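You operate a simulated robot arm through the tools that you are given. There is no shell and no other tool. Be economical: measure what you need, move in short steps, check, and stop when the job is done.

You are at the controls of a simulated robot arm. One attempt, no reset.

Task
Change to the matt film and laminate the block on the belt.
Fine: red lever up for the change, down again after; the clear cassette goes in the white tray, the block stays on the exit tray.

It is judged by the outcome, as a careful person would: the job done as asked, and still so three seconds after it is handed in. It fails if anything else is knocked over, pushed out of place, dropped, spilled or broken.

Robot
A 7-joint arm with a two-finger parallel gripper, fixed in place. Base frame: the origin is at the foot of the arm, x ahead of it, y to its left, z up; the work surface is at about z = 0.906. Lengths are in m, angles in degrees, forces in N, time in s.
With the tool pointing down near the work surface it reaches from about 0.3 to 0.68 m from the base axis. Its first joint turns from -66.0 to 66.0 degrees. Payload 1.57 kg.
Tool frame: the origin (TCP) lies between the finger pads and is the grasp point; the fingertips stand 0.03 m ahead of it; z points along the fingers, y is the line along which they close. Largest opening 0.11 m; finger width 0.024, thickness 0.012; the body of the gripper, 0.048 by 0.112 m, starts 0.078 m behind the TCP.
Orientation is that of the tool frame in the base frame, as a unit quaternion [w, x, y, z]. With the fingers straight down and closing along the base's y, the tool's x points along the base's -x, its y along +y and its z along -z.

Tools
- The arm moves only by the tool arm_command. Its arguments are lists of equal length, an entry for each row: "dr": the turn, a rotation vector about the base's x, y, z in units of 4 degrees (1.0 is 4 degrees), a list of three; "delta_pos": the shift along the base's x, y, z in units of 20 mm (1.0 is 20 mm), a list of three; "hand": the gripper command, from -1 (fully open) to 1 (shut), values between in proportion. In form: {"dr": [[rx, ry, rz], ...], "delta_pos": [[tx, ty, tz], ...], "hand": [hand, ...]}. A call has 1 to 10 rows; each row shifts and turns the commanded pose from where the row before left it. A call with a number of a shift or a turn outside -1 to 1 is refused whole. A row lasts 0.2 s, in which the tool goes at most 0.05 m and 8.6 degrees; a call with a longer step from one row to the next is refused whole, and so is a gripper value outside its range. A pose out of reach is approached as far as the arm can. The call stops where the force on the tool passes 40 N (or 10 N more than at its start, if that is more) or the arm is blocked; 0.2 s more then pass. The fingers move at their own pace (about 0.108 m/s each) and stop on an object; they squeeze with about 20 N. The grip force told is the motor's: it shows also when the fingers shut on nothing. Time passes only in rows, and 0.2 s behind the last, so rows that do not move let the fingers close. It gives the time, the measured TCP pose, the force on the tool (base axes), the opening and the grip force at its end, in the units of the frame above (readings bear some noise).
- Cameras (640 x 400 px; columns grow to the right, rows downward): "scene" is fixed at [0.1717, -0.398, 1.4017]; the picture's right is [0.70, -0.72, 0.00], its down [-0.44, -0.43, -0.79] and it looks along [0.57, 0.55, -0.61] (base axes); focal length 225 px, centre (320, 200). "wrist" rides on the gripper at [-0.036, 0, -0.08] in the tool frame; the picture's right is [0.00, -1.00, 0.00], its down [0.97, 0.00, -0.24] and it looks along [0.24, 0.00, 0.97] (tool axes); focal length 218 px, centre (320, 200). There is no depth. A picture from a camera that has moved, and an enlarged one, comes with that camera's place and axes in the base frame and with its lens.
- get_image(camera): a new picture of that camera. No time passes.
- close_up(camera, box): a new picture of the part [left, top, right, bottom] of that camera's present view, enlarged. No time passes.
- finish_job(): hands the job in; it is judged then, once.

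Go step by step. Nothing tells you positions but the pictures and the camera data: compare them with the known pose of the tool, close in by small moves and look again before you grip or let go. The budget is 120 turns and 64 pictures, counting those below and the enlarged ones. Unless the task says otherwise, let go and move clear before handing in, and close with one line.

The tools are called by a JSON object that holds its "method" and its "body". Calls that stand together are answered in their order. arm_command: Moves the arm, as the interface text tells. Its arguments: {"type":"object","properties":{"dr":{"type":"array","items":{"type":"array","items":{"type":"number"}}},"delta_pos":{"type":"array","items":{"type":"array","items":{"type":"number"}}},"hand":{"type":"array","items":{"type":"number"}}},"required":["dr","delta_pos","hand"]} The other tools are called the same way: get_image (camera) takes a picture; close_up (camera, box) takes an enlarged picture of a part of a camera's view; finish_job () hands the job in.

At the start:

```text
t: 0.0
tool_pos: [0.3978, 0.0634, 1.251]
tool_rot: [0.001, 0.001, 1.0, 0.001]
force: [-0.8, -0.6, -0.8]
gripper_width: 0.1102
gripper_force: 0.0
```

scene: 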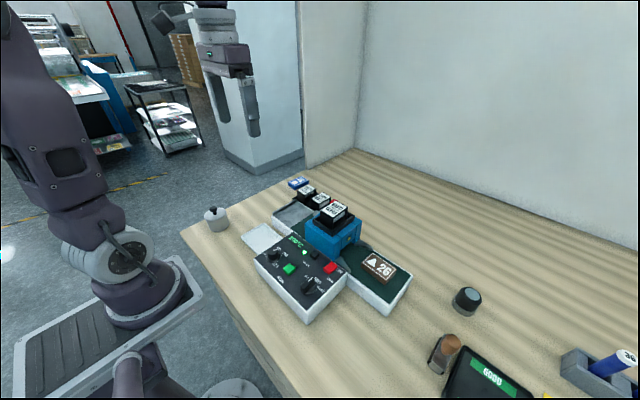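
wrist: 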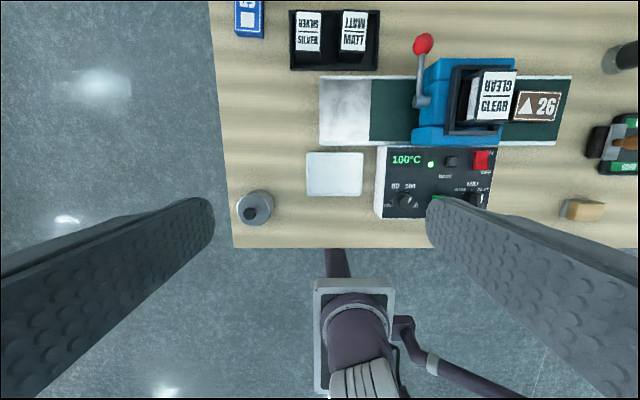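

I see a laminator with a blue head, a clear cassette in it, a red lever, a control panel, a rack holding silver and matt cassettes, and a block on the belt. I'll look closer before moving.

{"method": "close_up", "body": {"camera": "scene", "box": [230, 160, 430, 330]}}

{"method": "close_up", "body": {"camera": "wrist", "box": [220, 0, 640, 250]}}

```text
2.35 times, centred on (330, 245) of scene
camera zoom: at [0.1717, -0.398, 1.4017], right [0.7, -0.72, 0.0], down [-0.44, -0.43, -0.79], along [0.57, 0.55, -0.61], focal length 528 px, centre (296, 94)
```

zoom: 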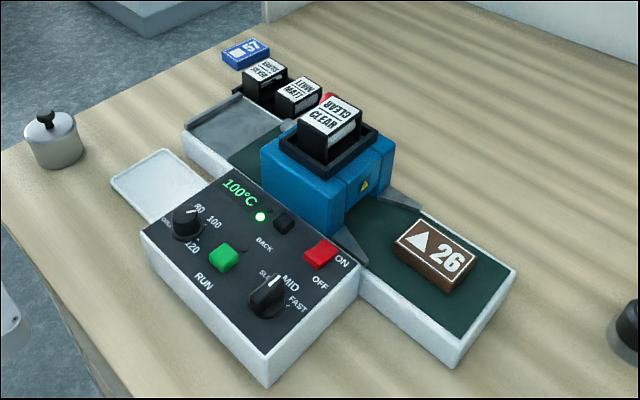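

```text
1.52 times, centred on (430, 125) of wrist
camera zoom: at [0.4347, 0.0636, 1.3296], right [0.0, -1.0, 0.0], down [-0.97, 0.0, 0.24], along [-0.24, 0.0, -0.97], focal length 333 px, centre (152, 314)
```

zoom: 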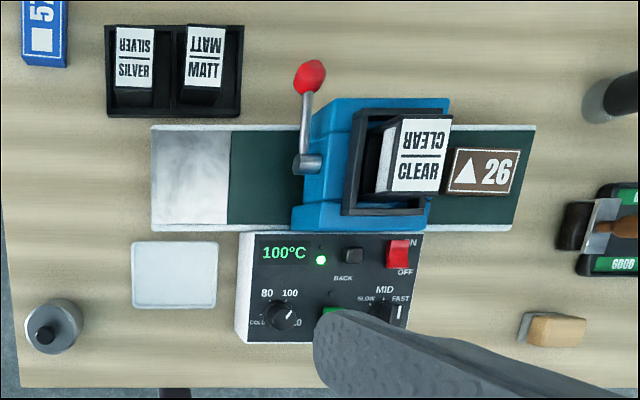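

The lever knob is near (0.564, -0.07, 1.00). The clear cassette top is near (0.493, -0.14, 1.06), and the matt one near (0.60, 0.013, 0.955). I'll move to a spot above the lever for a better view.

{"method": "arm_command", "body": {"dr": [[0, 0, 0], [0, 0, 0], [0, 0, 0], [0, 0, 0], [0, 0, 0], [0, 0, 0], [0, 0, 0], [0, 0, 0]], "delta_pos": [[1, -0.8, 0], [1, -0.8, 0], [1, -0.8, 0], [1, -0.8, 0], [1, -0.8, 0], [1, -0.8, 0], [1, -0.8, 0], [1, -0.8, 0]], "hand": [-1, -1, -1, -1, -1, -1, -1, -1]}}

{"method": "get_image", "body": {"camera": "wrist"}}

{"method": "close_up", "body": {"camera": "scene", "box": [280, 165, 380, 230]}}

```text
t: 1.8
tool_pos: [0.5554, -0.0627, 1.2466]
tool_rot: [-0.008, 0.001, 1.0, 0.0]
force: [0.6, 0.3, 0.2]
gripper_width: 0.1101
gripper_force: 0.0
out of reach, approached as far as the arm can: row 8
```

```text
59 pictures are left
camera wrist: at [0.5925, -0.0609, 1.3265], right [0.0, -1.0, 0.0], down [-0.97, 0.0, 0.25], along [-0.25, 0.0, -0.97], focal length 218 px, centre (320, 200)
```

wrist: 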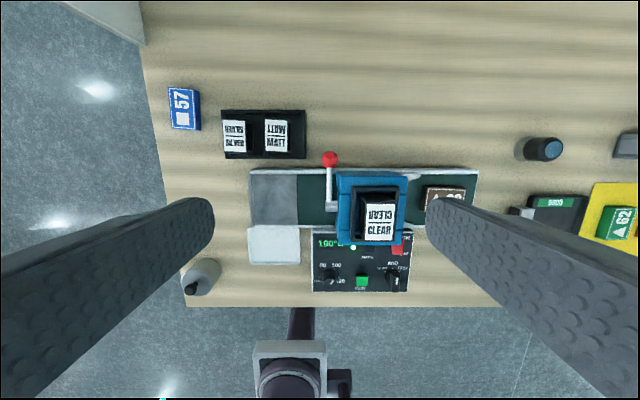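

```text
6.15 times, centred on (330, 198) of scene
camera zoom: at [0.1717, -0.398, 1.4017], right [0.7, -0.72, 0.0], down [-0.44, -0.43, -0.79], along [0.57, 0.55, -0.61], focal length 1382 px, centre (258, 215)
```

zoom: 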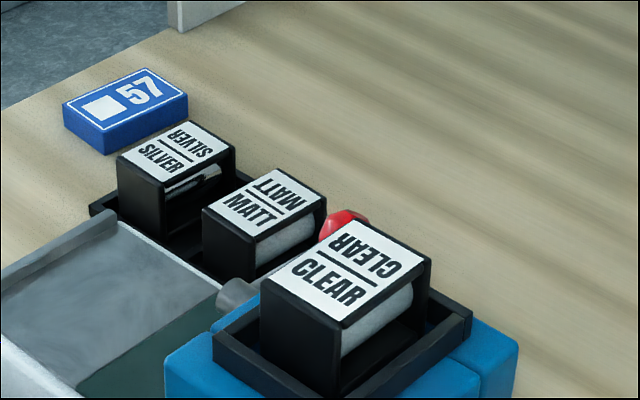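

I'm going lower over the lever for a close look.

{"method": "arm_command", "body": {"dr": [[0, 0, 0], [0, 0, 0], [0, 0, 0], [0, 0, 0], [0, 0, 0]], "delta_pos": [[0, -0.2, -1], [0, 0, -1], [0, 0, -1], [0, 0, -1], [0, 0, -1]], "hand": [-1, -0.3, -0.3, -0.3, -0.3]}}

{"method": "get_image", "body": {"camera": "wrist"}}

{"method": "get_image", "body": {"camera": "scene"}}

```text
t: 3.0
tool_pos: [0.5587, -0.0689, 1.1506]
tool_rot: [0.0, 0.0, 1.0, 0.0]
force: [-0.2, 0.6, 0.4]
gripper_width: 0.0714
gripper_force: 0.0
```

```text
57 pictures are left
camera wrist: at [0.5957, -0.0685, 1.2295], right [0.0, -1.0, 0.0], down [-0.97, 0.0, 0.24], along [-0.24, 0.0, -0.97], focal length 218 px, centre (320, 200)
```

wrist: 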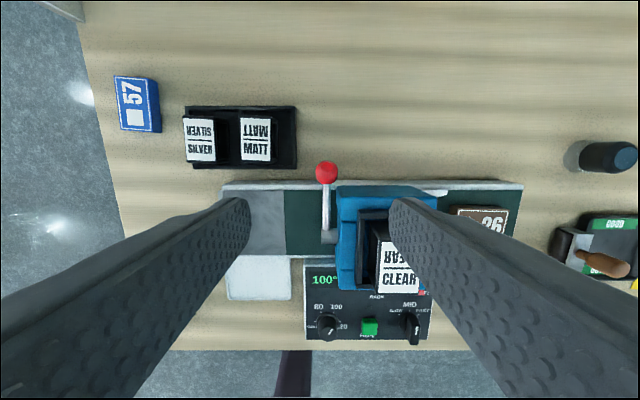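

```text
56 pictures are left
```

scene: 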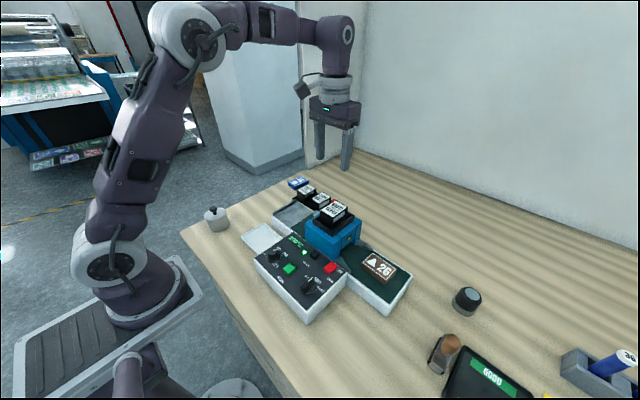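

The knob is at about (0.568, -0.075, 0.996), and its pivot at about (0.494, 0.996), so the lever lies horizontal, which is down. I'll come down over the knob with the fingertips just below its middle.

{"method": "arm_command", "body": {"dr": [[0, 0, 0], [0, 0, 0], [0, 0, 0], [0, 0, 0], [0, 0, 0], [0, 0, 0]], "delta_pos": [[0.8, -0.3, 0], [0, 0, -1], [0, 0, -1], [0, 0, -1], [0, 0, -1], [0, 0, 0]], "hand": [-0.1, -0.1, -0.1, -0.1, -0.1, -0.1]}}

{"method": "get_image", "body": {"camera": "wrist"}}

{"method": "close_up", "body": {"camera": "scene", "box": [280, 130, 400, 210]}}

```text
t: 4.4
tool_pos: [0.5744, -0.0739, 1.0693]
tool_rot: [0.0, 0.0, 1.0, -0.001]
force: [0.7, -0.4, 0.7]
gripper_width: 0.0602
gripper_force: 0.0
```

```text
55 pictures are left
camera wrist: at [0.6107, -0.0738, 1.1489], right [0.0, -1.0, 0.0], down [-0.97, 0.0, 0.24], along [-0.24, 0.0, -0.97], focal length 218 px, centre (320, 200)
```

wrist: 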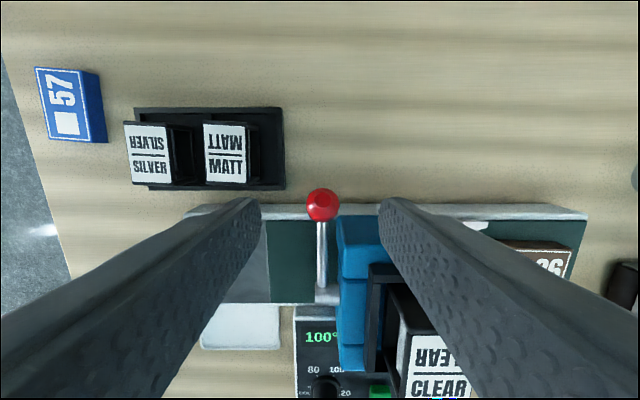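

```text
5.00 times, centred on (340, 170) of scene
camera zoom: at [0.1717, -0.398, 1.4017], right [0.7, -0.72, 0.0], down [-0.44, -0.43, -0.79], along [0.57, 0.55, -0.61], focal length 1123 px, centre (220, 350)
```

zoom: 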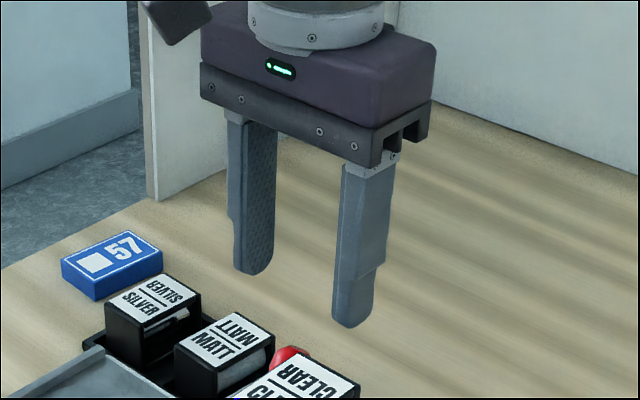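

The knob is centred between the fingers, and the head's front face at x≈0.55 stays clear. I'll go down and close.

{"method": "arm_command", "body": {"dr": [[0, 0, 0], [0, 0, 0], [0, 0, 0], [0, 0, 0], [0, 0, 0], [0, 0, 0], [0, 0, 0]], "delta_pos": [[0, -0.05, -1], [0, 0, -1], [0, 0, -0.75], [0, 0, 0], [0, 0, 0], [0, 0, 0], [0, 0, 0]], "hand": [-0.1, -0.1, -0.1, -0.1, 1, 1, 1]}}

{"method": "get_image", "body": {"camera": "wrist"}}

```text
t: 6.0
tool_pos: [0.5733, -0.0772, 1.0172]
tool_rot: [0.0, 0.001, 1.0, 0.0]
force: [0.7, -3.0, -5.7]
gripper_width: 0.0242
gripper_force: 36.0
```

```text
53 pictures are left
camera wrist: at [0.6105, -0.0758, 1.0951], right [0.0, -1.0, 0.0], down [-0.97, 0.0, 0.24], along [-0.24, 0.0, -0.97], focal length 218 px, centre (320, 200)
```

wrist: 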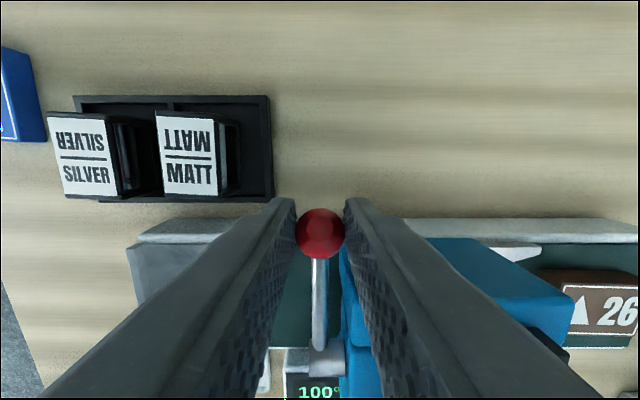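

The knob is held, with the opening at 24 mm. I'll lift it along the arc about the pivot.

{"method": "arm_command", "body": {"dr": [[0, 0, 0], [0, 0, 0], [0, 0, 0], [0, 0, 0]], "delta_pos": [[-0.125, 0, 0.96], [-0.37, 0, 0.89], [-0.59, 0, 0.765], [0, 0, 0]], "hand": [1, 1, 1, 1]}}

{"method": "close_up", "body": {"camera": "scene", "box": [260, 130, 400, 230]}}

{"method": "get_image", "body": {"camera": "wrist"}}

```text
t: 7.0
tool_pos: [0.5507, -0.0746, 1.0695]
tool_rot: [0.0, 0.0, 1.0, 0.001]
force: [0.0, -0.4, 1.4]
gripper_width: 0.0001
gripper_force: 21.1
```

```text
4.00 times, centred on (330, 180) of scene
camera zoom: at [0.1717, -0.398, 1.4017], right [0.7, -0.72, 0.0], down [-0.44, -0.43, -0.79], along [0.57, 0.55, -0.61], focal length 898 px, centre (280, 280)
```

zoom: 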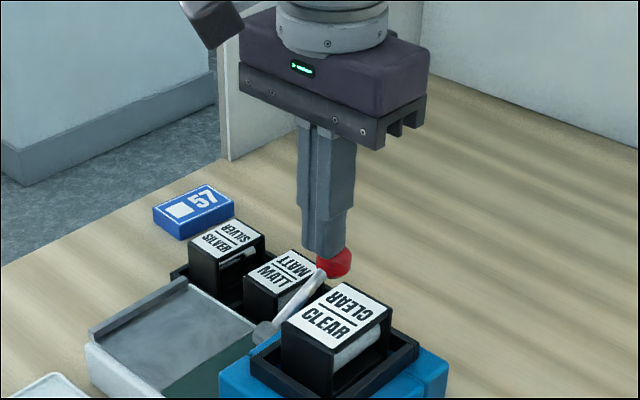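

```text
51 pictures are left
camera wrist: at [0.5879, -0.0744, 1.1482], right [0.0, -1.0, 0.0], down [-0.97, 0.0, 0.24], along [-0.24, 0.0, -0.97], focal length 218 px, centre (320, 200)
```

wrist: 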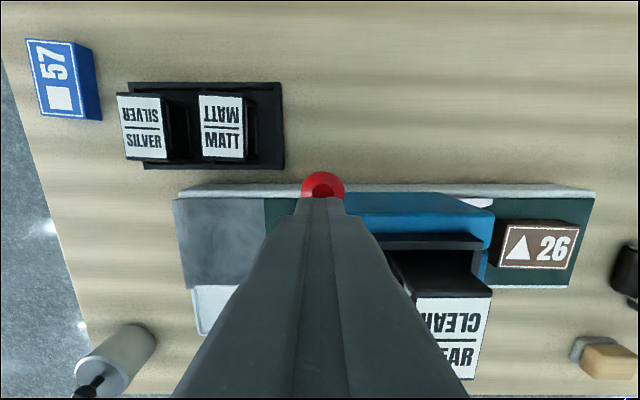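

The fingers slipped off with the lever raised about 20°. I'll back off, open slightly and look before gripping deeper.

{"method": "arm_command", "body": {"dr": [[0, 0, 0], [0, 0, 0], [0, 0, 0], [0, 0, 0]], "delta_pos": [[0, 0, 0.9], [0.7, 0, 0], [0, 0, 0], [0, 0, 0]], "hand": [1, 0.1, 0.1, 0.1]}}

{"method": "get_image", "body": {"camera": "wrist"}}

{"method": "close_up", "body": {"camera": "scene", "box": [260, 130, 400, 230]}}

```text
t: 8.0
tool_pos: [0.5658, -0.0756, 1.0862]
tool_rot: [0.0, 0.0, 1.0, -0.001]
force: [-1.2, 0.7, -0.1]
gripper_width: 0.0492
gripper_force: 0.0
```

```text
50 pictures are left
camera wrist: at [0.603, -0.0749, 1.1653], right [0.0, -1.0, 0.0], down [-0.97, 0.0, 0.24], along [-0.24, 0.0, -0.97], focal length 218 px, centre (320, 200)
```

wrist: 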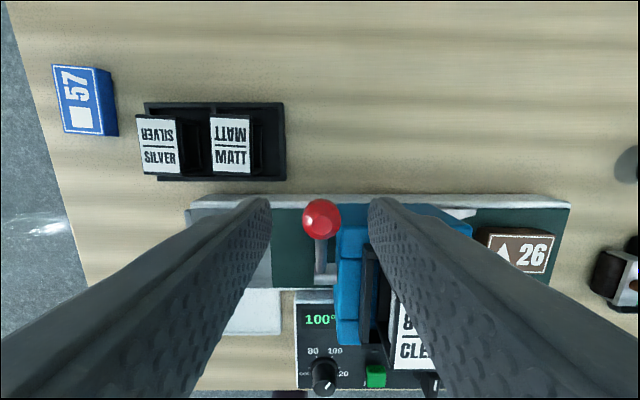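

```text
4.00 times, centred on (330, 180) of scene
camera zoom: at [0.1717, -0.398, 1.4017], right [0.7, -0.72, 0.0], down [-0.44, -0.43, -0.79], along [0.57, 0.55, -0.61], focal length 898 px, centre (280, 280)
```

zoom: 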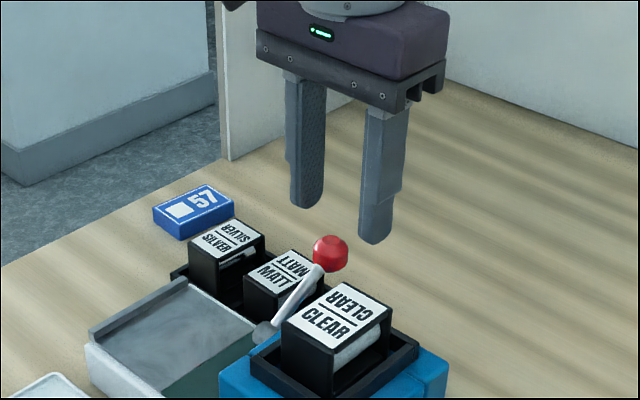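

The lever is holding at roughly 30°, with the knob near (0.557, -0.076, 1.036). I'll grip it deeper and raise it in smaller steps.

{"method": "arm_command", "body": {"dr": [[0, 0, 0], [0, 0, 0], [0, 0, 0], [0, 0, 0], [0, 0, 0], [0, 0, 0], [0, 0, 0]], "delta_pos": [[-0.15, -0.05, -0.8], [0, 0, -0.8], [0, 0, -0.7], [0, 0, 0], [0, 0, 0], [0, 0, 0], [0, 0, 0]], "hand": [0.1, 0.1, 0.1, 0.1, 1, 1, 1]}}

{"method": "arm_command", "body": {"dr": [[0, 0, 0], [0, 0, 0], [0, 0, 0]], "delta_pos": [[-0.397, 0, 0.508], [-0.479, 0, 0.432], [0, 0, 0]], "hand": [1, 1, 1]}}

{"method": "close_up", "body": {"camera": "scene", "box": [260, 130, 400, 230]}}

```text
t: 9.6
tool_pos: [0.5657, -0.076, 1.0399]
tool_rot: [0.0, 0.0, 1.0, 0.001]
force: [0.0, 7.2, -1.5]
gripper_width: 0.0242
gripper_force: 35.7
```

```text
t: 10.4
tool_pos: [0.5482, -0.0751, 1.057]
tool_rot: [0.001, 0.001, 1.0, -0.001]
force: [21.1, -4.5, -16.8]
gripper_width: 0.0237
gripper_force: 35.3
```

```text
4.00 times, centred on (330, 180) of scene
camera zoom: at [0.1726, -0.3982, 1.4015], right [0.7, -0.72, 0.0], down [-0.44, -0.43, -0.79], along [0.57, 0.55, -0.61], focal length 898 px, centre (280, 280)
```

zoom: 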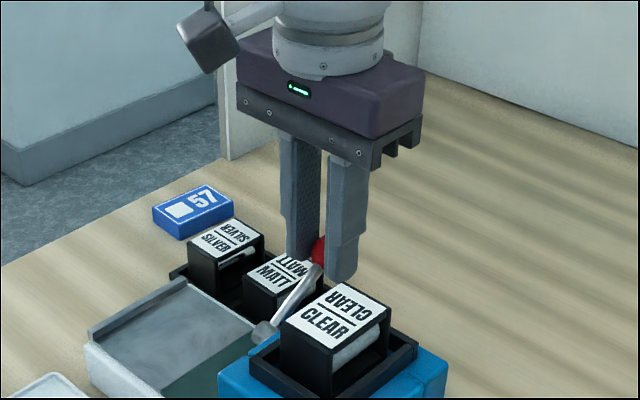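

The grip holds and the knob follows to about 45°, with some resistance. I'll continue in small steps.

{"method": "arm_command", "body": {"dr": [[0, 0, 0], [0, 0, 0]], "delta_pos": [[-0.3, 0, 0.2], [0, 0, 0]], "hand": [1, 1]}}

{"method": "close_up", "body": {"camera": "scene", "box": [260, 130, 400, 230]}}

```text
t: 11.0
tool_pos: [0.5401, -0.0737, 1.0637]
tool_rot: [0.001, -0.001, 1.0, 0.0]
force: [-1.2, 0.3, 0.5]
gripper_width: 0.0001
gripper_force: 21.7
```

```text
4.00 times, centred on (330, 180) of scene
camera zoom: at [0.1716, -0.398, 1.4017], right [0.7, -0.72, 0.0], down [-0.44, -0.43, -0.79], along [0.57, 0.55, -0.61], focal length 898 px, centre (280, 280)
```

zoom: 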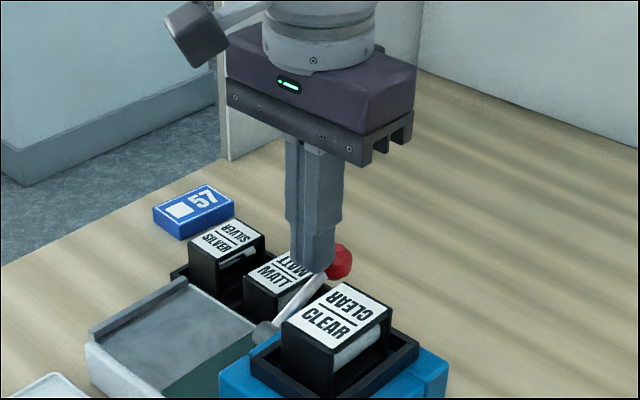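

It slipped back again to about 25°, because the lever resists and a spherical grip is weak. I'll tilt the closed fingers 24° and push the knob from its outer, lower side instead, so first I'll move clear and tilt.

{"method": "arm_command", "body": {"dr": [[0, 0, 0], [0, 0, 0], [0, 1, 0], [0, 1, 0], [0, 1, 0], [0, 1, 0], [0, 1, 0], [0, 1, 0], [0, 0, 0]], "delta_pos": [[0, 0, 1], [0.8, 0.2, 0], [0.8, 0, 0], [0.8, 0, 0], [0.6, 0, 0], [0, 0, 0], [0, 0, 0], [0, 0, 0], [0, 0, 0]], "hand": [1, 1, 1, 1, 1, 1, 1, 1, 1]}}

{"method": "get_image", "body": {"camera": "wrist"}}

{"method": "close_up", "body": {"camera": "scene", "box": [260, 130, 400, 230]}}

```text
t: 13.0
tool_pos: [0.5947, -0.0669, 1.0907]
tool_rot: [-0.132, -0.005, 0.991, -0.003]
force: [-0.1, 0.0, -0.2]
gripper_width: 0.0
gripper_force: 21.3
out of reach, approached as far as the arm can: row 6, 7, 8
```

```text
46 pictures are left
camera wrist: at [0.6504, -0.0655, 1.1575], right [0.01, -1.0, 0.0], down [-0.87, -0.01, 0.48], along [-0.48, -0.01, -0.87], focal length 218 px, centre (320, 200)
```

wrist: 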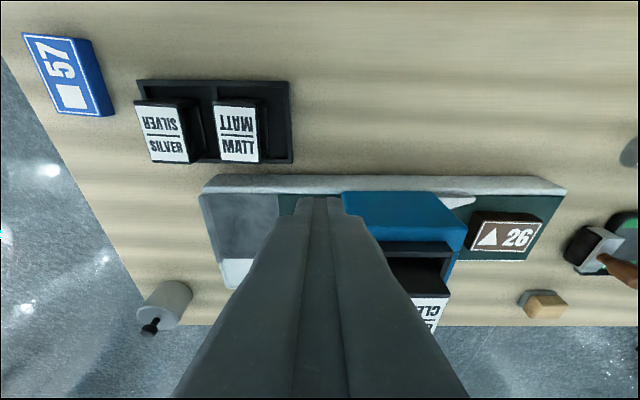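

```text
4.00 times, centred on (330, 180) of scene
camera zoom: at [0.1717, -0.398, 1.4017], right [0.7, -0.72, 0.0], down [-0.44, -0.43, -0.79], along [0.57, 0.55, -0.61], focal length 898 px, centre (280, 280)
```

zoom: 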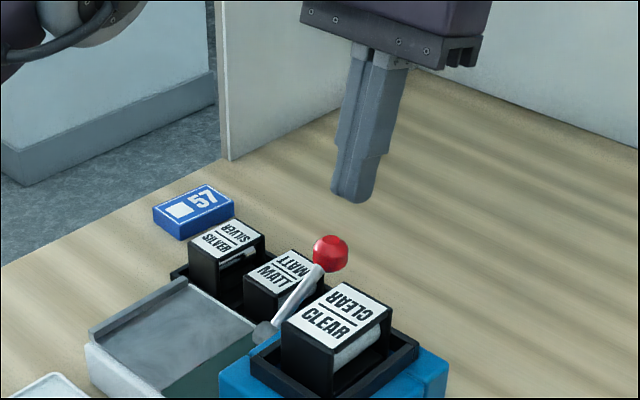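

The knob came back to exactly the same place both times, so this may be the lever's upper stop and not a slip back. I'll check the panel and head for a sign.

{"method": "close_up", "body": {"camera": "scene", "box": [240, 180, 400, 320]}}

```text
2.86 times, centred on (320, 250) of scene
camera zoom: at [0.1717, -0.398, 1.4017], right [0.7, -0.72, 0.0], down [-0.44, -0.43, -0.79], along [0.57, 0.55, -0.61], focal length 642 px, centre (320, 57)
```

zoom: 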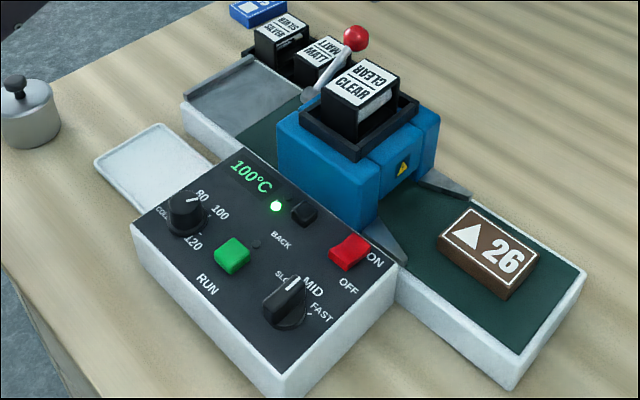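

There's no visible indicator. I'll test by pushing the knob gently from its outer side and watching whether it moves.

{"method": "arm_command", "body": {"dr": [[0, 0, 0], [0, 0, 0], [0, 0, 0], [0, 0, 0]], "delta_pos": [[0, 0, -0.9], [0, 0, -0.9], [0, 0, -0.8], [0, 0, 0]], "hand": [1, 1, 1, 1]}}

{"method": "get_image", "body": {"camera": "wrist"}}

{"method": "close_up", "body": {"camera": "scene", "box": [290, 150, 390, 220]}}

```text
t: 14.0
tool_pos: [0.5949, -0.0673, 1.037]
tool_rot: [-0.131, -0.005, 0.991, -0.002]
force: [-0.1, 0.5, 0.8]
gripper_width: 0.0
gripper_force: 21.4
```

```text
43 pictures are left
camera wrist: at [0.651, -0.0648, 1.1036], right [0.01, -1.0, 0.0], down [-0.87, -0.01, 0.48], along [-0.48, -0.01, -0.87], focal length 218 px, centre (320, 200)
```

wrist: 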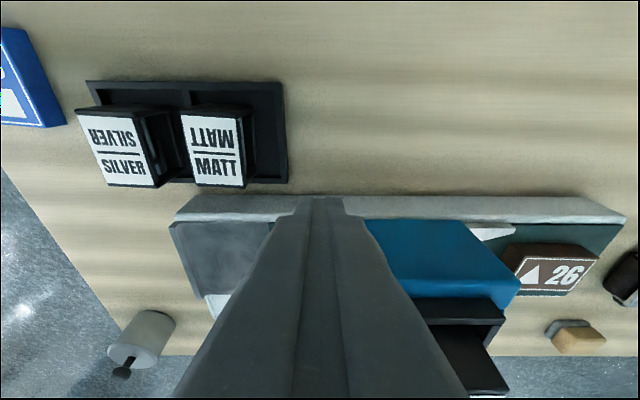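

```text
5.71 times, centred on (340, 185) of scene
camera zoom: at [0.1717, -0.398, 1.4017], right [0.7, -0.72, 0.0], down [-0.44, -0.43, -0.79], along [0.57, 0.55, -0.61], focal length 1283 px, centre (206, 286)
```

zoom: 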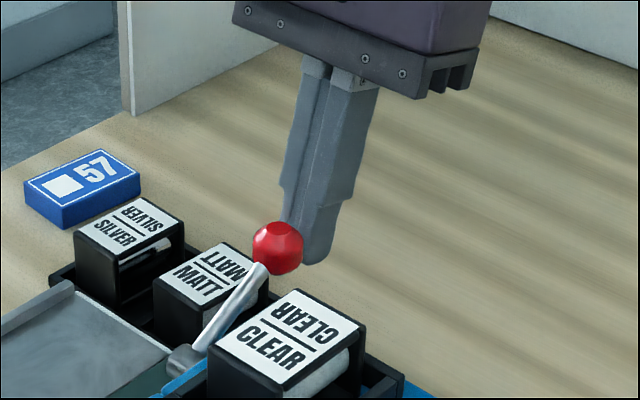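

The fingertips are right behind the knob, so I'll push inward and up in 4–5 mm steps.

{"method": "arm_command", "body": {"dr": [[0, 0, 0], [0, 0, 0], [0, 0, 0], [0, 0, 0]], "delta_pos": [[-0.25, 0, 0.05], [-0.25, 0, 0.1], [-0.25, 0, 0.15], [0, 0, 0]], "hand": [1, 1, 1, 1]}}

{"method": "close_up", "body": {"camera": "scene", "box": [290, 150, 390, 220]}}

```text
t: 15.1
tool_pos: [0.5832, -0.0665, 1.0429]
tool_rot: [-0.125, -0.005, 0.992, 0.0]
force: [15.3, -1.0, -11.8]
gripper_width: 0.0
gripper_force: 21.4
stopped in row 4: the force on the tool passed its limit (the readings are from after the stop); the commanded pose is now the measured one
```

```text
5.71 times, centred on (340, 185) of scene
camera zoom: at [0.1723, -0.3981, 1.4016], right [0.7, -0.72, 0.0], down [-0.44, -0.43, -0.79], along [0.57, 0.55, -0.61], focal length 1283 px, centre (206, 286)
```

zoom: 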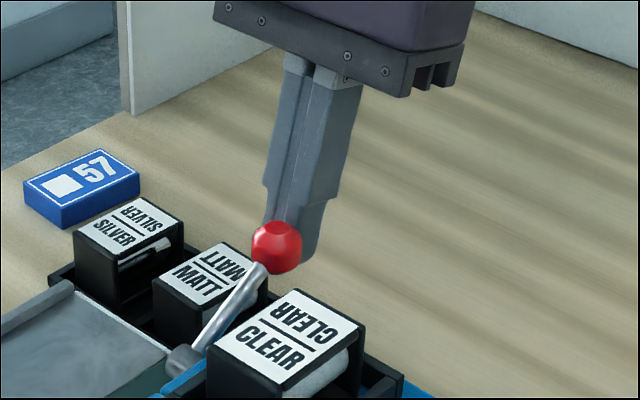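

Over 40 N of pushing moved nothing, so the lever is up at its stop. I'll back off, level the tool and turn it 90° so the fingers close along x on the cassette end plates.

{"method": "arm_command", "body": {"dr": [[0, 0, 0], [0, 0, 0], [0, -0.6, 0], [0, -1, 0], [0, -1, 0], [0, -1, 0], [0, 0, 1], [0, 0, 1], [0, 0, 1], [0, 0, 1]], "delta_pos": [[0.7, 0, -0.1], [0.2, 0, 1], [0, 0, 1], [0, 0, 1], [-0.5, 0, 1], [-0.8, -0.3, 0.5], [-0.8, -0.5, 0], [-0.8, -0.5, 0], [-0.8, -0.5, 0], [-0.6, -0.5, 0]], "hand": [1, 1, 1, 1, 1, 1, 0, -0.4, -0.4, -0.4]}}

{"method": "arm_command", "body": {"dr": [[0, 0, 1], [0, 0, 1], [0, 0, 1], [0, 0, 1], [0, 0, 1], [0, 0, 1], [0, 0, 1], [0, 0, 1], [0, 0, 1], [0, 0, 1]], "delta_pos": [[0, 0, 0], [0, 0, 0], [0, 0, 0], [0, 0, 0], [0, 0, 0], [0, 0, 0], [0, 0, 0], [0, 0, 0], [0, 0, 0], [0, 0, 0]], "hand": [-0.4, -0.4, -0.4, -0.4, -0.4, -0.4, -0.4, -0.4, -0.4, -0.4]}}

{"method": "arm_command", "body": {"dr": [[0, 0, 1], [0, 0, 1], [0, 0, 1], [0, 0, 1], [0, 0, 1], [0, 0, 1], [0, 0, 1], [0, 0, 1], [0, 0, 0.5], [0, 0, 0]], "delta_pos": [[0, 0, 0], [0, 0, 0], [0, 0, 0], [0, 0, 0], [0, 0, 0], [0, 0, 0], [0, 0, 0], [0, 0, 0], [0, 0, 0], [0, 0, 0]], "hand": [-0.4, -0.4, -0.4, -0.4, -0.4, -0.4, -0.4, -0.4, -0.4, -0.4]}}

{"method": "get_image", "body": {"camera": "wrist"}}

{"method": "get_image", "body": {"camera": "scene"}}

```text
t: 17.3
tool_pos: [0.5139, -0.1109, 1.1309]
tool_rot: [-0.002, -0.144, 0.99, -0.002]
force: [0.8, 0.4, -0.7]
gripper_width: 0.0771
gripper_force: 0.0
```

```text
t: 19.5
tool_pos: [0.5137, -0.1117, 1.1318]
tool_rot: [-0.001, -0.474, 0.88, -0.003]
force: [0.1, -0.6, -0.3]
gripper_width: 0.077
gripper_force: 0.1
```

```text
t: 21.7
tool_pos: [0.5125, -0.112, 1.1315]
tool_rot: [0.0, 0.711, -0.703, 0.002]
force: [-0.2, -0.4, 0.4]
gripper_width: 0.0772
gripper_force: 0.1
```

```text
40 pictures are left
camera wrist: at [0.5128, -0.0756, 1.2103], right [1.0, 0.01, 0.0], down [0.01, -0.97, 0.24], along [0.01, -0.24, -0.97], focal length 218 px, centre (320, 200)
```

wrist: 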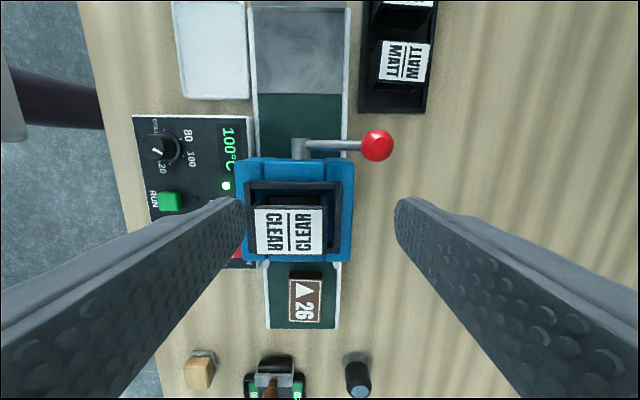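

```text
39 pictures are left
```

scene: 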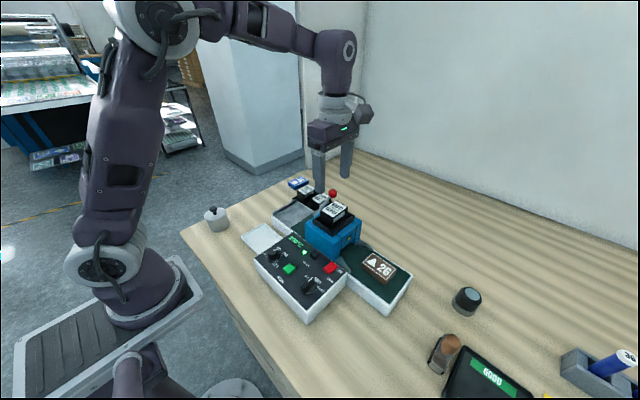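

The tool is turned and the clear cassette sits between the fingers at about (0.492, -0.138), with its top at 1.058. I'll come down over it and check before gripping.

{"method": "arm_command", "body": {"dr": [[0, 0, 0], [0, 0, 0], [0, 0, 0], [0, 0, 0]], "delta_pos": [[-0.5, -0.65, 0], [-0.5, -0.65, -0.5], [0, 0, -1], [0, 0, -0.5]], "hand": [-0.4, -0.4, -0.4, -0.4]}}

{"method": "get_image", "body": {"camera": "wrist"}}

{"method": "close_up", "body": {"camera": "scene", "box": [280, 150, 400, 260]}}

```text
t: 22.7
tool_pos: [0.4919, -0.1383, 1.0917]
tool_rot: [0.0, 0.71, -0.704, 0.003]
force: [-0.3, 0.2, -0.4]
gripper_width: 0.077
gripper_force: 0.1
```

```text
38 pictures are left
camera wrist: at [0.4915, -0.102, 1.1704], right [1.0, 0.01, 0.0], down [0.01, -0.97, 0.24], along [0.01, -0.24, -0.97], focal length 218 px, centre (320, 200)
```

wrist: 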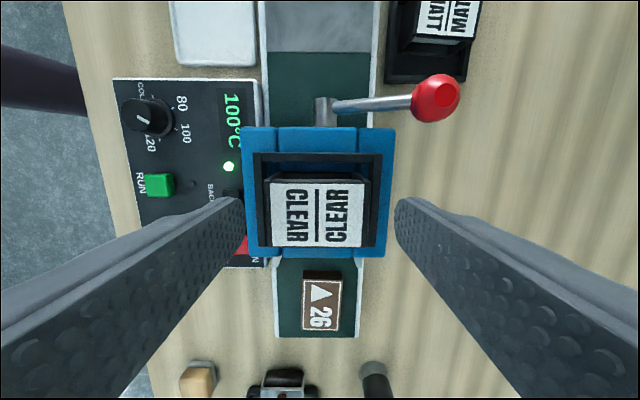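

```text
3.64 times, centred on (340, 205) of scene
camera zoom: at [0.1717, -0.398, 1.4017], right [0.7, -0.72, 0.0], down [-0.44, -0.43, -0.79], along [0.57, 0.55, -0.61], focal length 817 px, centre (247, 182)
```

zoom: 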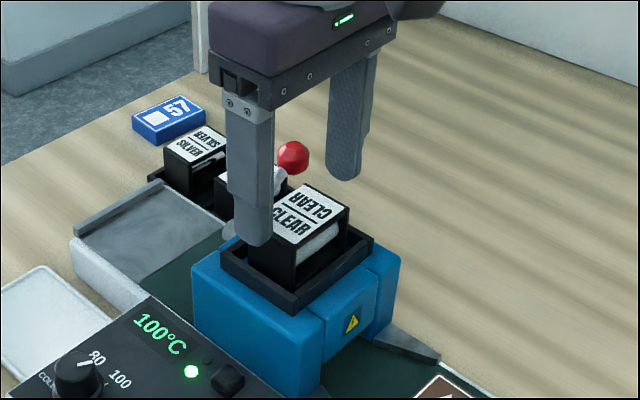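

It's well centred. I'll lower to z≈1.06 and close.

{"method": "arm_command", "body": {"dr": [[0, 0, 0], [0, 0, 0], [0, 0, 0], [0, 0, 0], [0, 0, 0], [0, 0, 0]], "delta_pos": [[0, 0, -0.8], [0, 0, -0.8], [0, 0, 0], [0, 0, 0], [0, 0, 0], [0, 0, 0]], "hand": [-0.4, -0.4, -0.4, 1, 1, 1]}}

{"method": "close_up", "body": {"camera": "scene", "box": [280, 150, 400, 260]}}

{"method": "get_image", "body": {"camera": "wrist"}}

```text
t: 24.1
tool_pos: [0.4917, -0.1374, 1.0597]
tool_rot: [0.0, 0.71, -0.704, 0.002]
force: [0.6, -0.1, 0.6]
gripper_width: 0.0576
gripper_force: 19.6
```

```text
3.64 times, centred on (340, 205) of scene
camera zoom: at [0.1717, -0.398, 1.4017], right [0.7, -0.72, 0.0], down [-0.44, -0.43, -0.79], along [0.57, 0.55, -0.61], focal length 817 px, centre (247, 182)
```

zoom: 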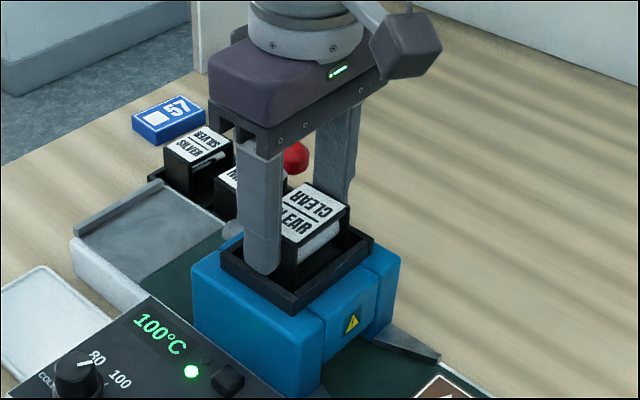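

```text
35 pictures are left
camera wrist: at [0.4914, -0.1007, 1.1388], right [1.0, 0.01, 0.0], down [0.01, -0.97, 0.24], along [0.01, -0.24, -0.97], focal length 218 px, centre (320, 200)
```

wrist: 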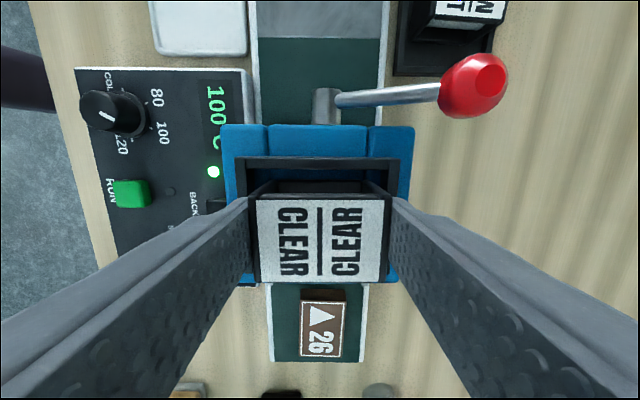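

The cassette is gripped at 57.6 mm, and I'll keep this picture as the reference grasp. I'm lifting straight up.

{"method": "arm_command", "body": {"dr": [[0, 0, 0], [0, 0, 0], [0, 0, 0], [0, 0, 0], [0, 0, 0], [0, 0, 0]], "delta_pos": [[0, 0, 0.5], [0, 0, 0.8], [0, 0, 1], [0, 0, 1], [0, 0, 1], [0, 0, 0.5]], "hand": [1, 1, 1, 1, 1, 1]}}

{"method": "close_up", "body": {"camera": "scene", "box": [260, 110, 400, 260]}}

{"method": "get_image", "body": {"camera": "wrist"}}

```text
t: 25.5
tool_pos: [0.4941, -0.1379, 1.1549]
tool_rot: [0.0, 0.71, -0.704, 0.002]
force: [0.6, 0.4, 0.1]
gripper_width: 0.0002
gripper_force: 20.3
```

```text
2.67 times, centred on (330, 185) of scene
camera zoom: at [0.1717, -0.398, 1.4017], right [0.7, -0.72, 0.0], down [-0.44, -0.43, -0.79], along [0.57, 0.55, -0.61], focal length 599 px, centre (293, 240)
```

zoom: 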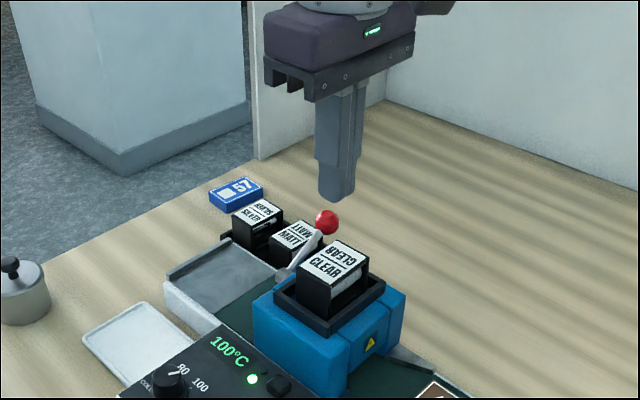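

```text
33 pictures are left
camera wrist: at [0.4934, -0.1015, 1.2345], right [1.0, 0.01, 0.0], down [0.01, -0.97, 0.24], along [0.01, -0.24, -0.97], focal length 218 px, centre (320, 200)
```

wrist: 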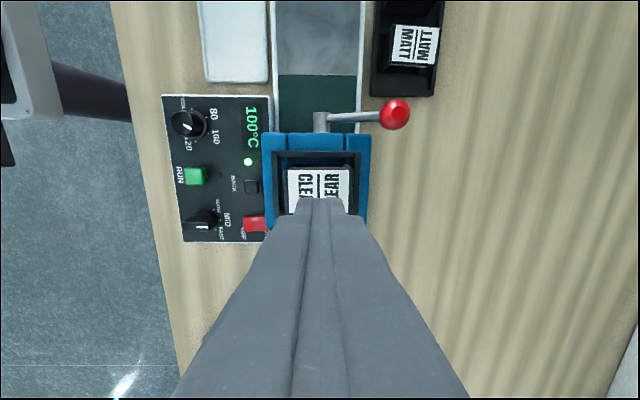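

The fingers slid off and the cassette stayed put. I'll grip again a bit deeper and pull slowly while reading the force, to tell whether it's locked or just slipping.

{"method": "arm_command", "body": {"dr": [[0, 0, 0], [0, 0, 0], [0, 0, 0], [0, 0, 0], [0, 0, 0], [0, 0, 0], [0, 0, 0]], "delta_pos": [[0, 0, 0], [0, 0, 0], [0, 0, -1], [-0.1, 0, -1], [0, 0, -1], [0, 0, -1], [0, 0, -0.6]], "hand": [-0.4, -0.4, -0.4, -0.4, -0.4, -0.4, -0.4]}}

{"method": "close_up", "body": {"camera": "scene", "box": [290, 170, 380, 250]}}

```text
t: 27.1
tool_pos: [0.4903, -0.1365, 1.0643]
tool_rot: [0.0, 0.71, -0.704, 0.002]
force: [0.0, 0.1, -0.3]
gripper_width: 0.0767
gripper_force: 0.0
```

```text
5.00 times, centred on (335, 210) of scene
camera zoom: at [0.1717, -0.398, 1.4017], right [0.7, -0.72, 0.0], down [-0.44, -0.43, -0.79], along [0.57, 0.55, -0.61], focal length 1123 px, centre (245, 150)
```

zoom: 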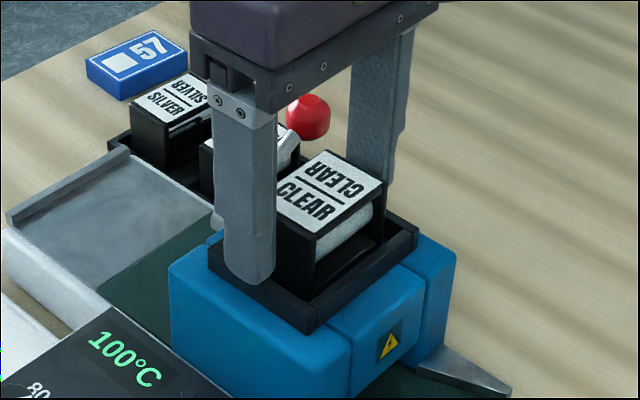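

{"method": "arm_command", "body": {"dr": [[0, 0, 0], [0, 0, 0], [0, 0, 0], [0, 0, 0], [0, 0, 0], [0, 0, 0]], "delta_pos": [[0, 0, -0.3], [0, 0, -0.3], [0, 0, 0], [0, 0, 0], [0, 0, 0], [0, 0, 0]], "hand": [-0.4, -0.4, 1, 1, 1, 1]}}

{"method": "arm_command", "body": {"dr": [[0, 0, 0], [0, 0, 0]], "delta_pos": [[0, 0, 0.1], [0, 0, 0.1]], "hand": [1, 1]}}

{"method": "arm_command", "body": {"dr": [[0, 0, 0], [0, 0, 0]], "delta_pos": [[0, 0, 0.1], [0, 0, 0.1]], "hand": [1, 1]}}

{"method": "close_up", "body": {"camera": "scene", "box": [290, 170, 380, 250]}}

```text
t: 27.6
tool_pos: [0.4914, -0.1366, 1.0597]
tool_rot: [-0.001, 0.71, -0.704, 0.005]
force: [-2.2, 2.5, 7.9]
gripper_width: 0.079
gripper_force: 1.3
stopped in row 2: the force on the tool passed its limit (the readings are from after the stop); the commanded pose is now the measured one
```

```text
t: 28.2
tool_pos: [0.4902, -0.1391, 1.0624]
tool_rot: [-0.001, 0.71, -0.704, 0.006]
force: [0.2, 0.7, -1.6]
gripper_width: 0.0575
gripper_force: 19.9
```

```text
t: 28.9
tool_pos: [0.493, -0.1384, 1.0674]
tool_rot: [-0.001, 0.711, -0.704, 0.005]
force: [-0.7, 0.4, -1.0]
gripper_width: 0.0575
gripper_force: 20.7
```

```text
5.00 times, centred on (335, 210) of scene
camera zoom: at [0.1717, -0.398, 1.4017], right [0.7, -0.72, 0.0], down [-0.44, -0.43, -0.79], along [0.57, 0.55, -0.61], focal length 1123 px, centre (245, 150)
```

zoom: 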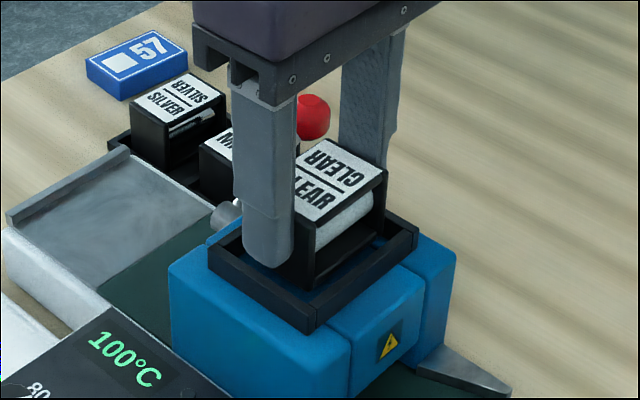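

The frame top is at z≈1.03. The grip is on and the cassette is rising with little force, so it is unlocked and I'll keep lifting slowly.

{"method": "arm_command", "body": {"dr": [[0, 0, 0], [0, 0, 0], [0, 0, 0], [0, 0, 0], [0, 0, 0], [0, 0, 0]], "delta_pos": [[0, 0, 0.15], [0, 0, 0.2], [0, 0, 0.2], [0, 0, 0.2], [0, 0, 0.2], [0, 0, 0.2]], "hand": [1, 1, 1, 1, 1, 1]}}

{"method": "close_up", "body": {"camera": "scene", "box": [280, 150, 390, 250]}}

```text
t: 30.2
tool_pos: [0.4912, -0.1389, 1.0894]
tool_rot: [-0.001, 0.71, -0.705, 0.005]
force: [-0.3, 0.2, -1.6]
gripper_width: 0.0577
gripper_force: 19.8
```

```text
4.00 times, centred on (335, 200) of scene
camera zoom: at [0.1717, -0.398, 1.4017], right [0.7, -0.72, 0.0], down [-0.44, -0.43, -0.79], along [0.57, 0.55, -0.61], focal length 898 px, centre (260, 200)
```

zoom: 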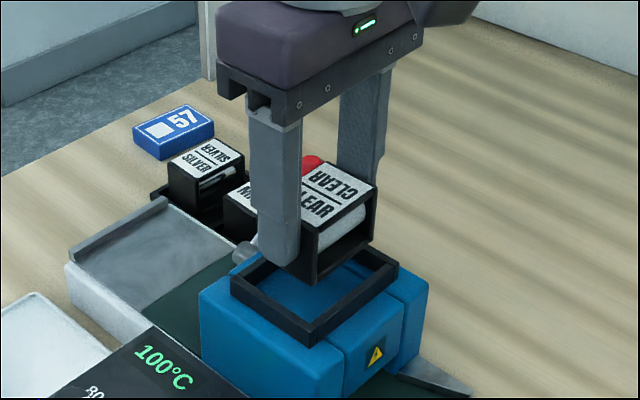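

It's out of the frame. I'll raise it further and carry it gently over to the white tray at about (0.383, 0.035).

{"method": "arm_command", "body": {"dr": [[0, 0, 0], [0, 0, 0], [0, 0, 0], [0, 0, 0], [0, 0, 0], [0, 0, 0], [0, 0, 0]], "delta_pos": [[0, 0, 0.25], [0, 0, 0.35], [0, 0, 0.45], [0, 0, 0.5], [0, 0, 0.5], [-0.1, 0.15, 0.3], [-0.25, 0.4, 0]], "hand": [1, 1, 1, 1, 1, 1, 1]}}

{"method": "arm_command", "body": {"dr": [[0, 0, 0], [0, 0, 0], [0, 0, 0], [0, 0, 0], [0, 0, 0], [0, 0, 0], [0, 0, 0], [0, 0, 0], [0, 0, 0], [0, 0, 0]], "delta_pos": [[-0.4, 0.65, 0], [-0.5, 0.85, 0], [-0.55, 0.9, 0], [-0.55, 0.9, 0], [-0.55, 0.9, 0], [-0.55, 0.9, 0], [-0.5, 0.85, 0], [-0.5, 0.85, 0], [-0.4, 0.65, 0], [-0.25, 0.4, 0]], "hand": [1, 1, 1, 1, 1, 1, 1, 1, 1, 1]}}

{"method": "get_image", "body": {"camera": "scene"}}

{"method": "get_image", "body": {"camera": "wrist"}}

```text
t: 31.9
tool_pos: [0.4835, -0.1266, 1.1369]
tool_rot: [-0.001, 0.71, -0.704, 0.005]
force: [0.4, -0.3, -1.3]
gripper_width: 0.0578
gripper_force: 20.2
```

```text
t: 34.0
tool_pos: [0.3887, 0.0289, 1.1375]
tool_rot: [-0.001, 0.711, -0.703, 0.005]
force: [0.5, 0.2, -0.4]
gripper_width: 0.0574
gripper_force: 19.7
```

```text
29 pictures are left
```

scene: 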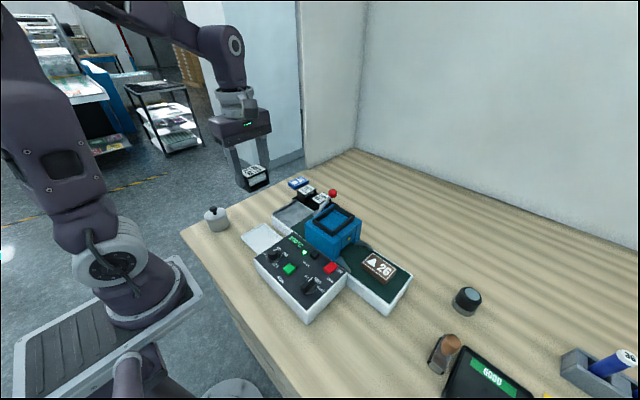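

```text
28 pictures are left
camera wrist: at [0.389, 0.0663, 1.2162], right [1.0, 0.01, 0.01], down [0.01, -0.97, 0.25], along [0.01, -0.25, -0.97], focal length 218 px, centre (320, 200)
```

wrist: 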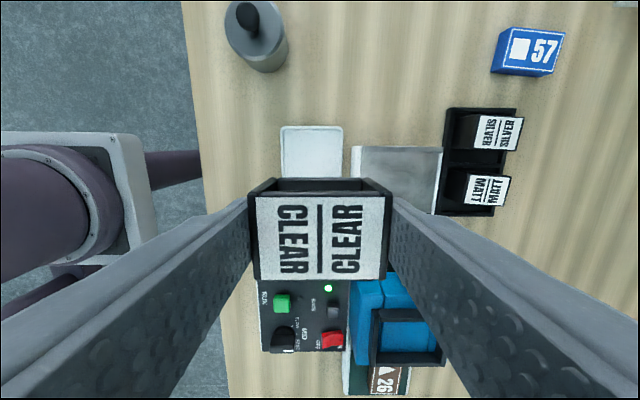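

The tray spans about x 0.340–0.422 and y -0.018–0.088. I'll centre over it and lower, doing the last part slowly until contact.

{"method": "arm_command", "body": {"dr": [[0, 0, 0], [0, 0, 0], [0, 0, 0], [0, 0, 0], [0, 0, 0], [0, 0, 0], [0, 0, 0], [0, 0, 0], [0, 0, 0], [0, 0, 0]], "delta_pos": [[-0.35, 0.35, -0.3], [0, 0, -0.6], [0, 0, -0.9], [0, 0, -1], [0, 0, -1], [0, 0, -1], [0, 0, -1], [0, 0, -0.8], [0, 0, -0.6], [0, 0, -0.4]], "hand": [1, 1, 1, 1, 1, 1, 1, 1, 1, 1]}}

{"method": "close_up", "body": {"camera": "scene", "box": [200, 180, 320, 270]}}

```text
t: 36.2
tool_pos: [0.3829, 0.0389, 0.9845]
tool_rot: [-0.001, 0.711, -0.703, 0.005]
force: [-0.2, 1.5, -1.0]
gripper_width: 0.0574
gripper_force: 20.2
```

```text
4.44 times, centred on (260, 225) of scene
camera zoom: at [0.1717, -0.398, 1.4017], right [0.7, -0.72, 0.0], down [-0.44, -0.43, -0.79], along [0.57, 0.55, -0.61], focal length 998 px, centre (587, 89)
```

zoom: 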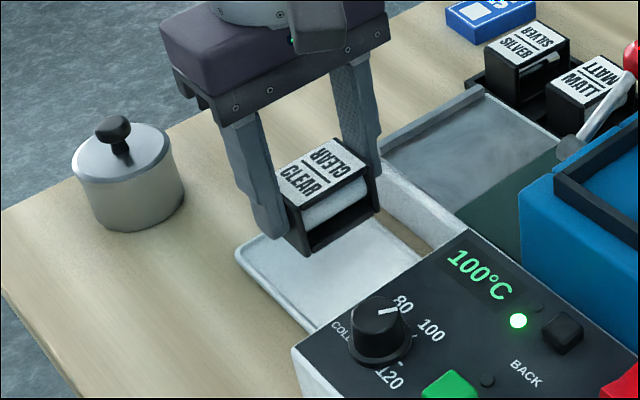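

It's over the tray, so I'll lower slowly to contact.

{"method": "arm_command", "body": {"dr": [[0, 0, 0], [0, 0, 0], [0, 0, 0], [0, 0, 0], [0, 0, 0], [0, 0, 0]], "delta_pos": [[0, 0, -0.25], [0, 0, -0.25], [0, 0, -0.2], [0, 0, -0.2], [0, 0, -0.15], [0, 0, 0]], "hand": [1, 1, 1, 1, 1, 1]}}

{"method": "close_up", "body": {"camera": "scene", "box": [200, 180, 320, 270]}}

```text
t: 37.6
tool_pos: [0.3821, 0.0364, 0.9639]
tool_rot: [-0.001, 0.711, -0.703, 0.006]
force: [0.5, 0.2, -0.4]
gripper_width: 0.0578
gripper_force: 20.3
```

```text
4.44 times, centred on (260, 225) of scene
camera zoom: at [0.1717, -0.398, 1.4017], right [0.7, -0.72, 0.0], down [-0.44, -0.43, -0.79], along [0.57, 0.55, -0.61], focal length 998 px, centre (587, 89)
```

zoom: 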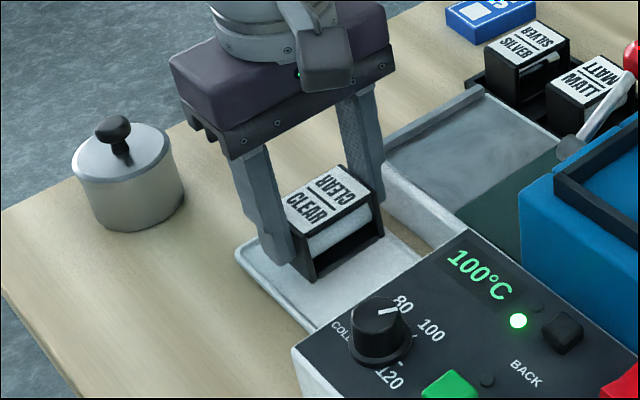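

{"method": "arm_command", "body": {"dr": [[0, 0, 0], [0, 0, 0], [0, 0, 0], [0, 0, 0]], "delta_pos": [[0, 0, -0.1], [0, 0, -0.1], [0, 0, -0.1], [0, 0, 0]], "hand": [1, 1, 1, 1]}}

{"method": "arm_command", "body": {"dr": [[0, 0, 0], [0, 0, 0], [0, 0, 0]], "delta_pos": [[0, 0, -0.08], [0, 0, -0.08], [0, 0, 0]], "hand": [1, 1, 1]}}

```text
t: 38.6
tool_pos: [0.382, 0.0353, 0.959]
tool_rot: [0.0, 0.711, -0.704, 0.006]
force: [-0.7, -0.9, -1.4]
gripper_width: 0.0577
gripper_force: 20.4
```

```text
t: 39.5
tool_pos: [0.3821, 0.0373, 0.956]
tool_rot: [-0.001, 0.71, -0.704, 0.006]
force: [0.1, -0.1, -1.5]
gripper_width: 0.0577
gripper_force: 20.1
```

{"method": "arm_command", "body": {"dr": [[0, 0, 0], [0, 0, 0], [0, 0, 0]], "delta_pos": [[0, 0, -0.1], [0, 0, -0.1], [0, 0, 0]], "hand": [1, 1, 1]}}

{"method": "close_up", "body": {"camera": "scene", "box": [230, 195, 310, 255]}}

```text
t: 40.2
tool_pos: [0.3813, 0.0366, 0.9521]
tool_rot: [-0.001, 0.711, -0.704, 0.005]
force: [0.3, 0.9, -1.4]
gripper_width: 0.0575
gripper_force: 19.9
```

```text
6.67 times, centred on (270, 225) of scene
camera zoom: at [0.1717, -0.398, 1.4017], right [0.7, -0.72, 0.0], down [-0.44, -0.43, -0.79], along [0.57, 0.55, -0.61], focal length 1497 px, centre (653, 33)
```

zoom: 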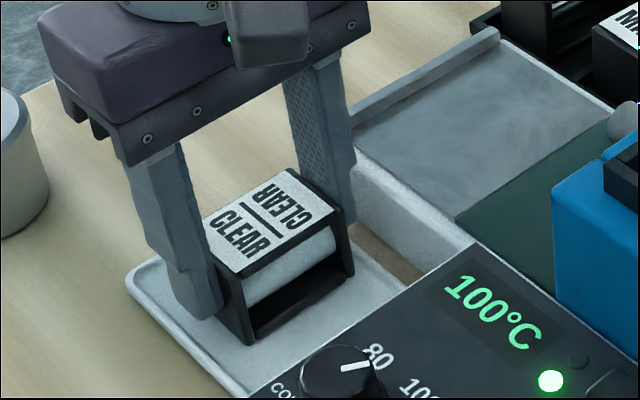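

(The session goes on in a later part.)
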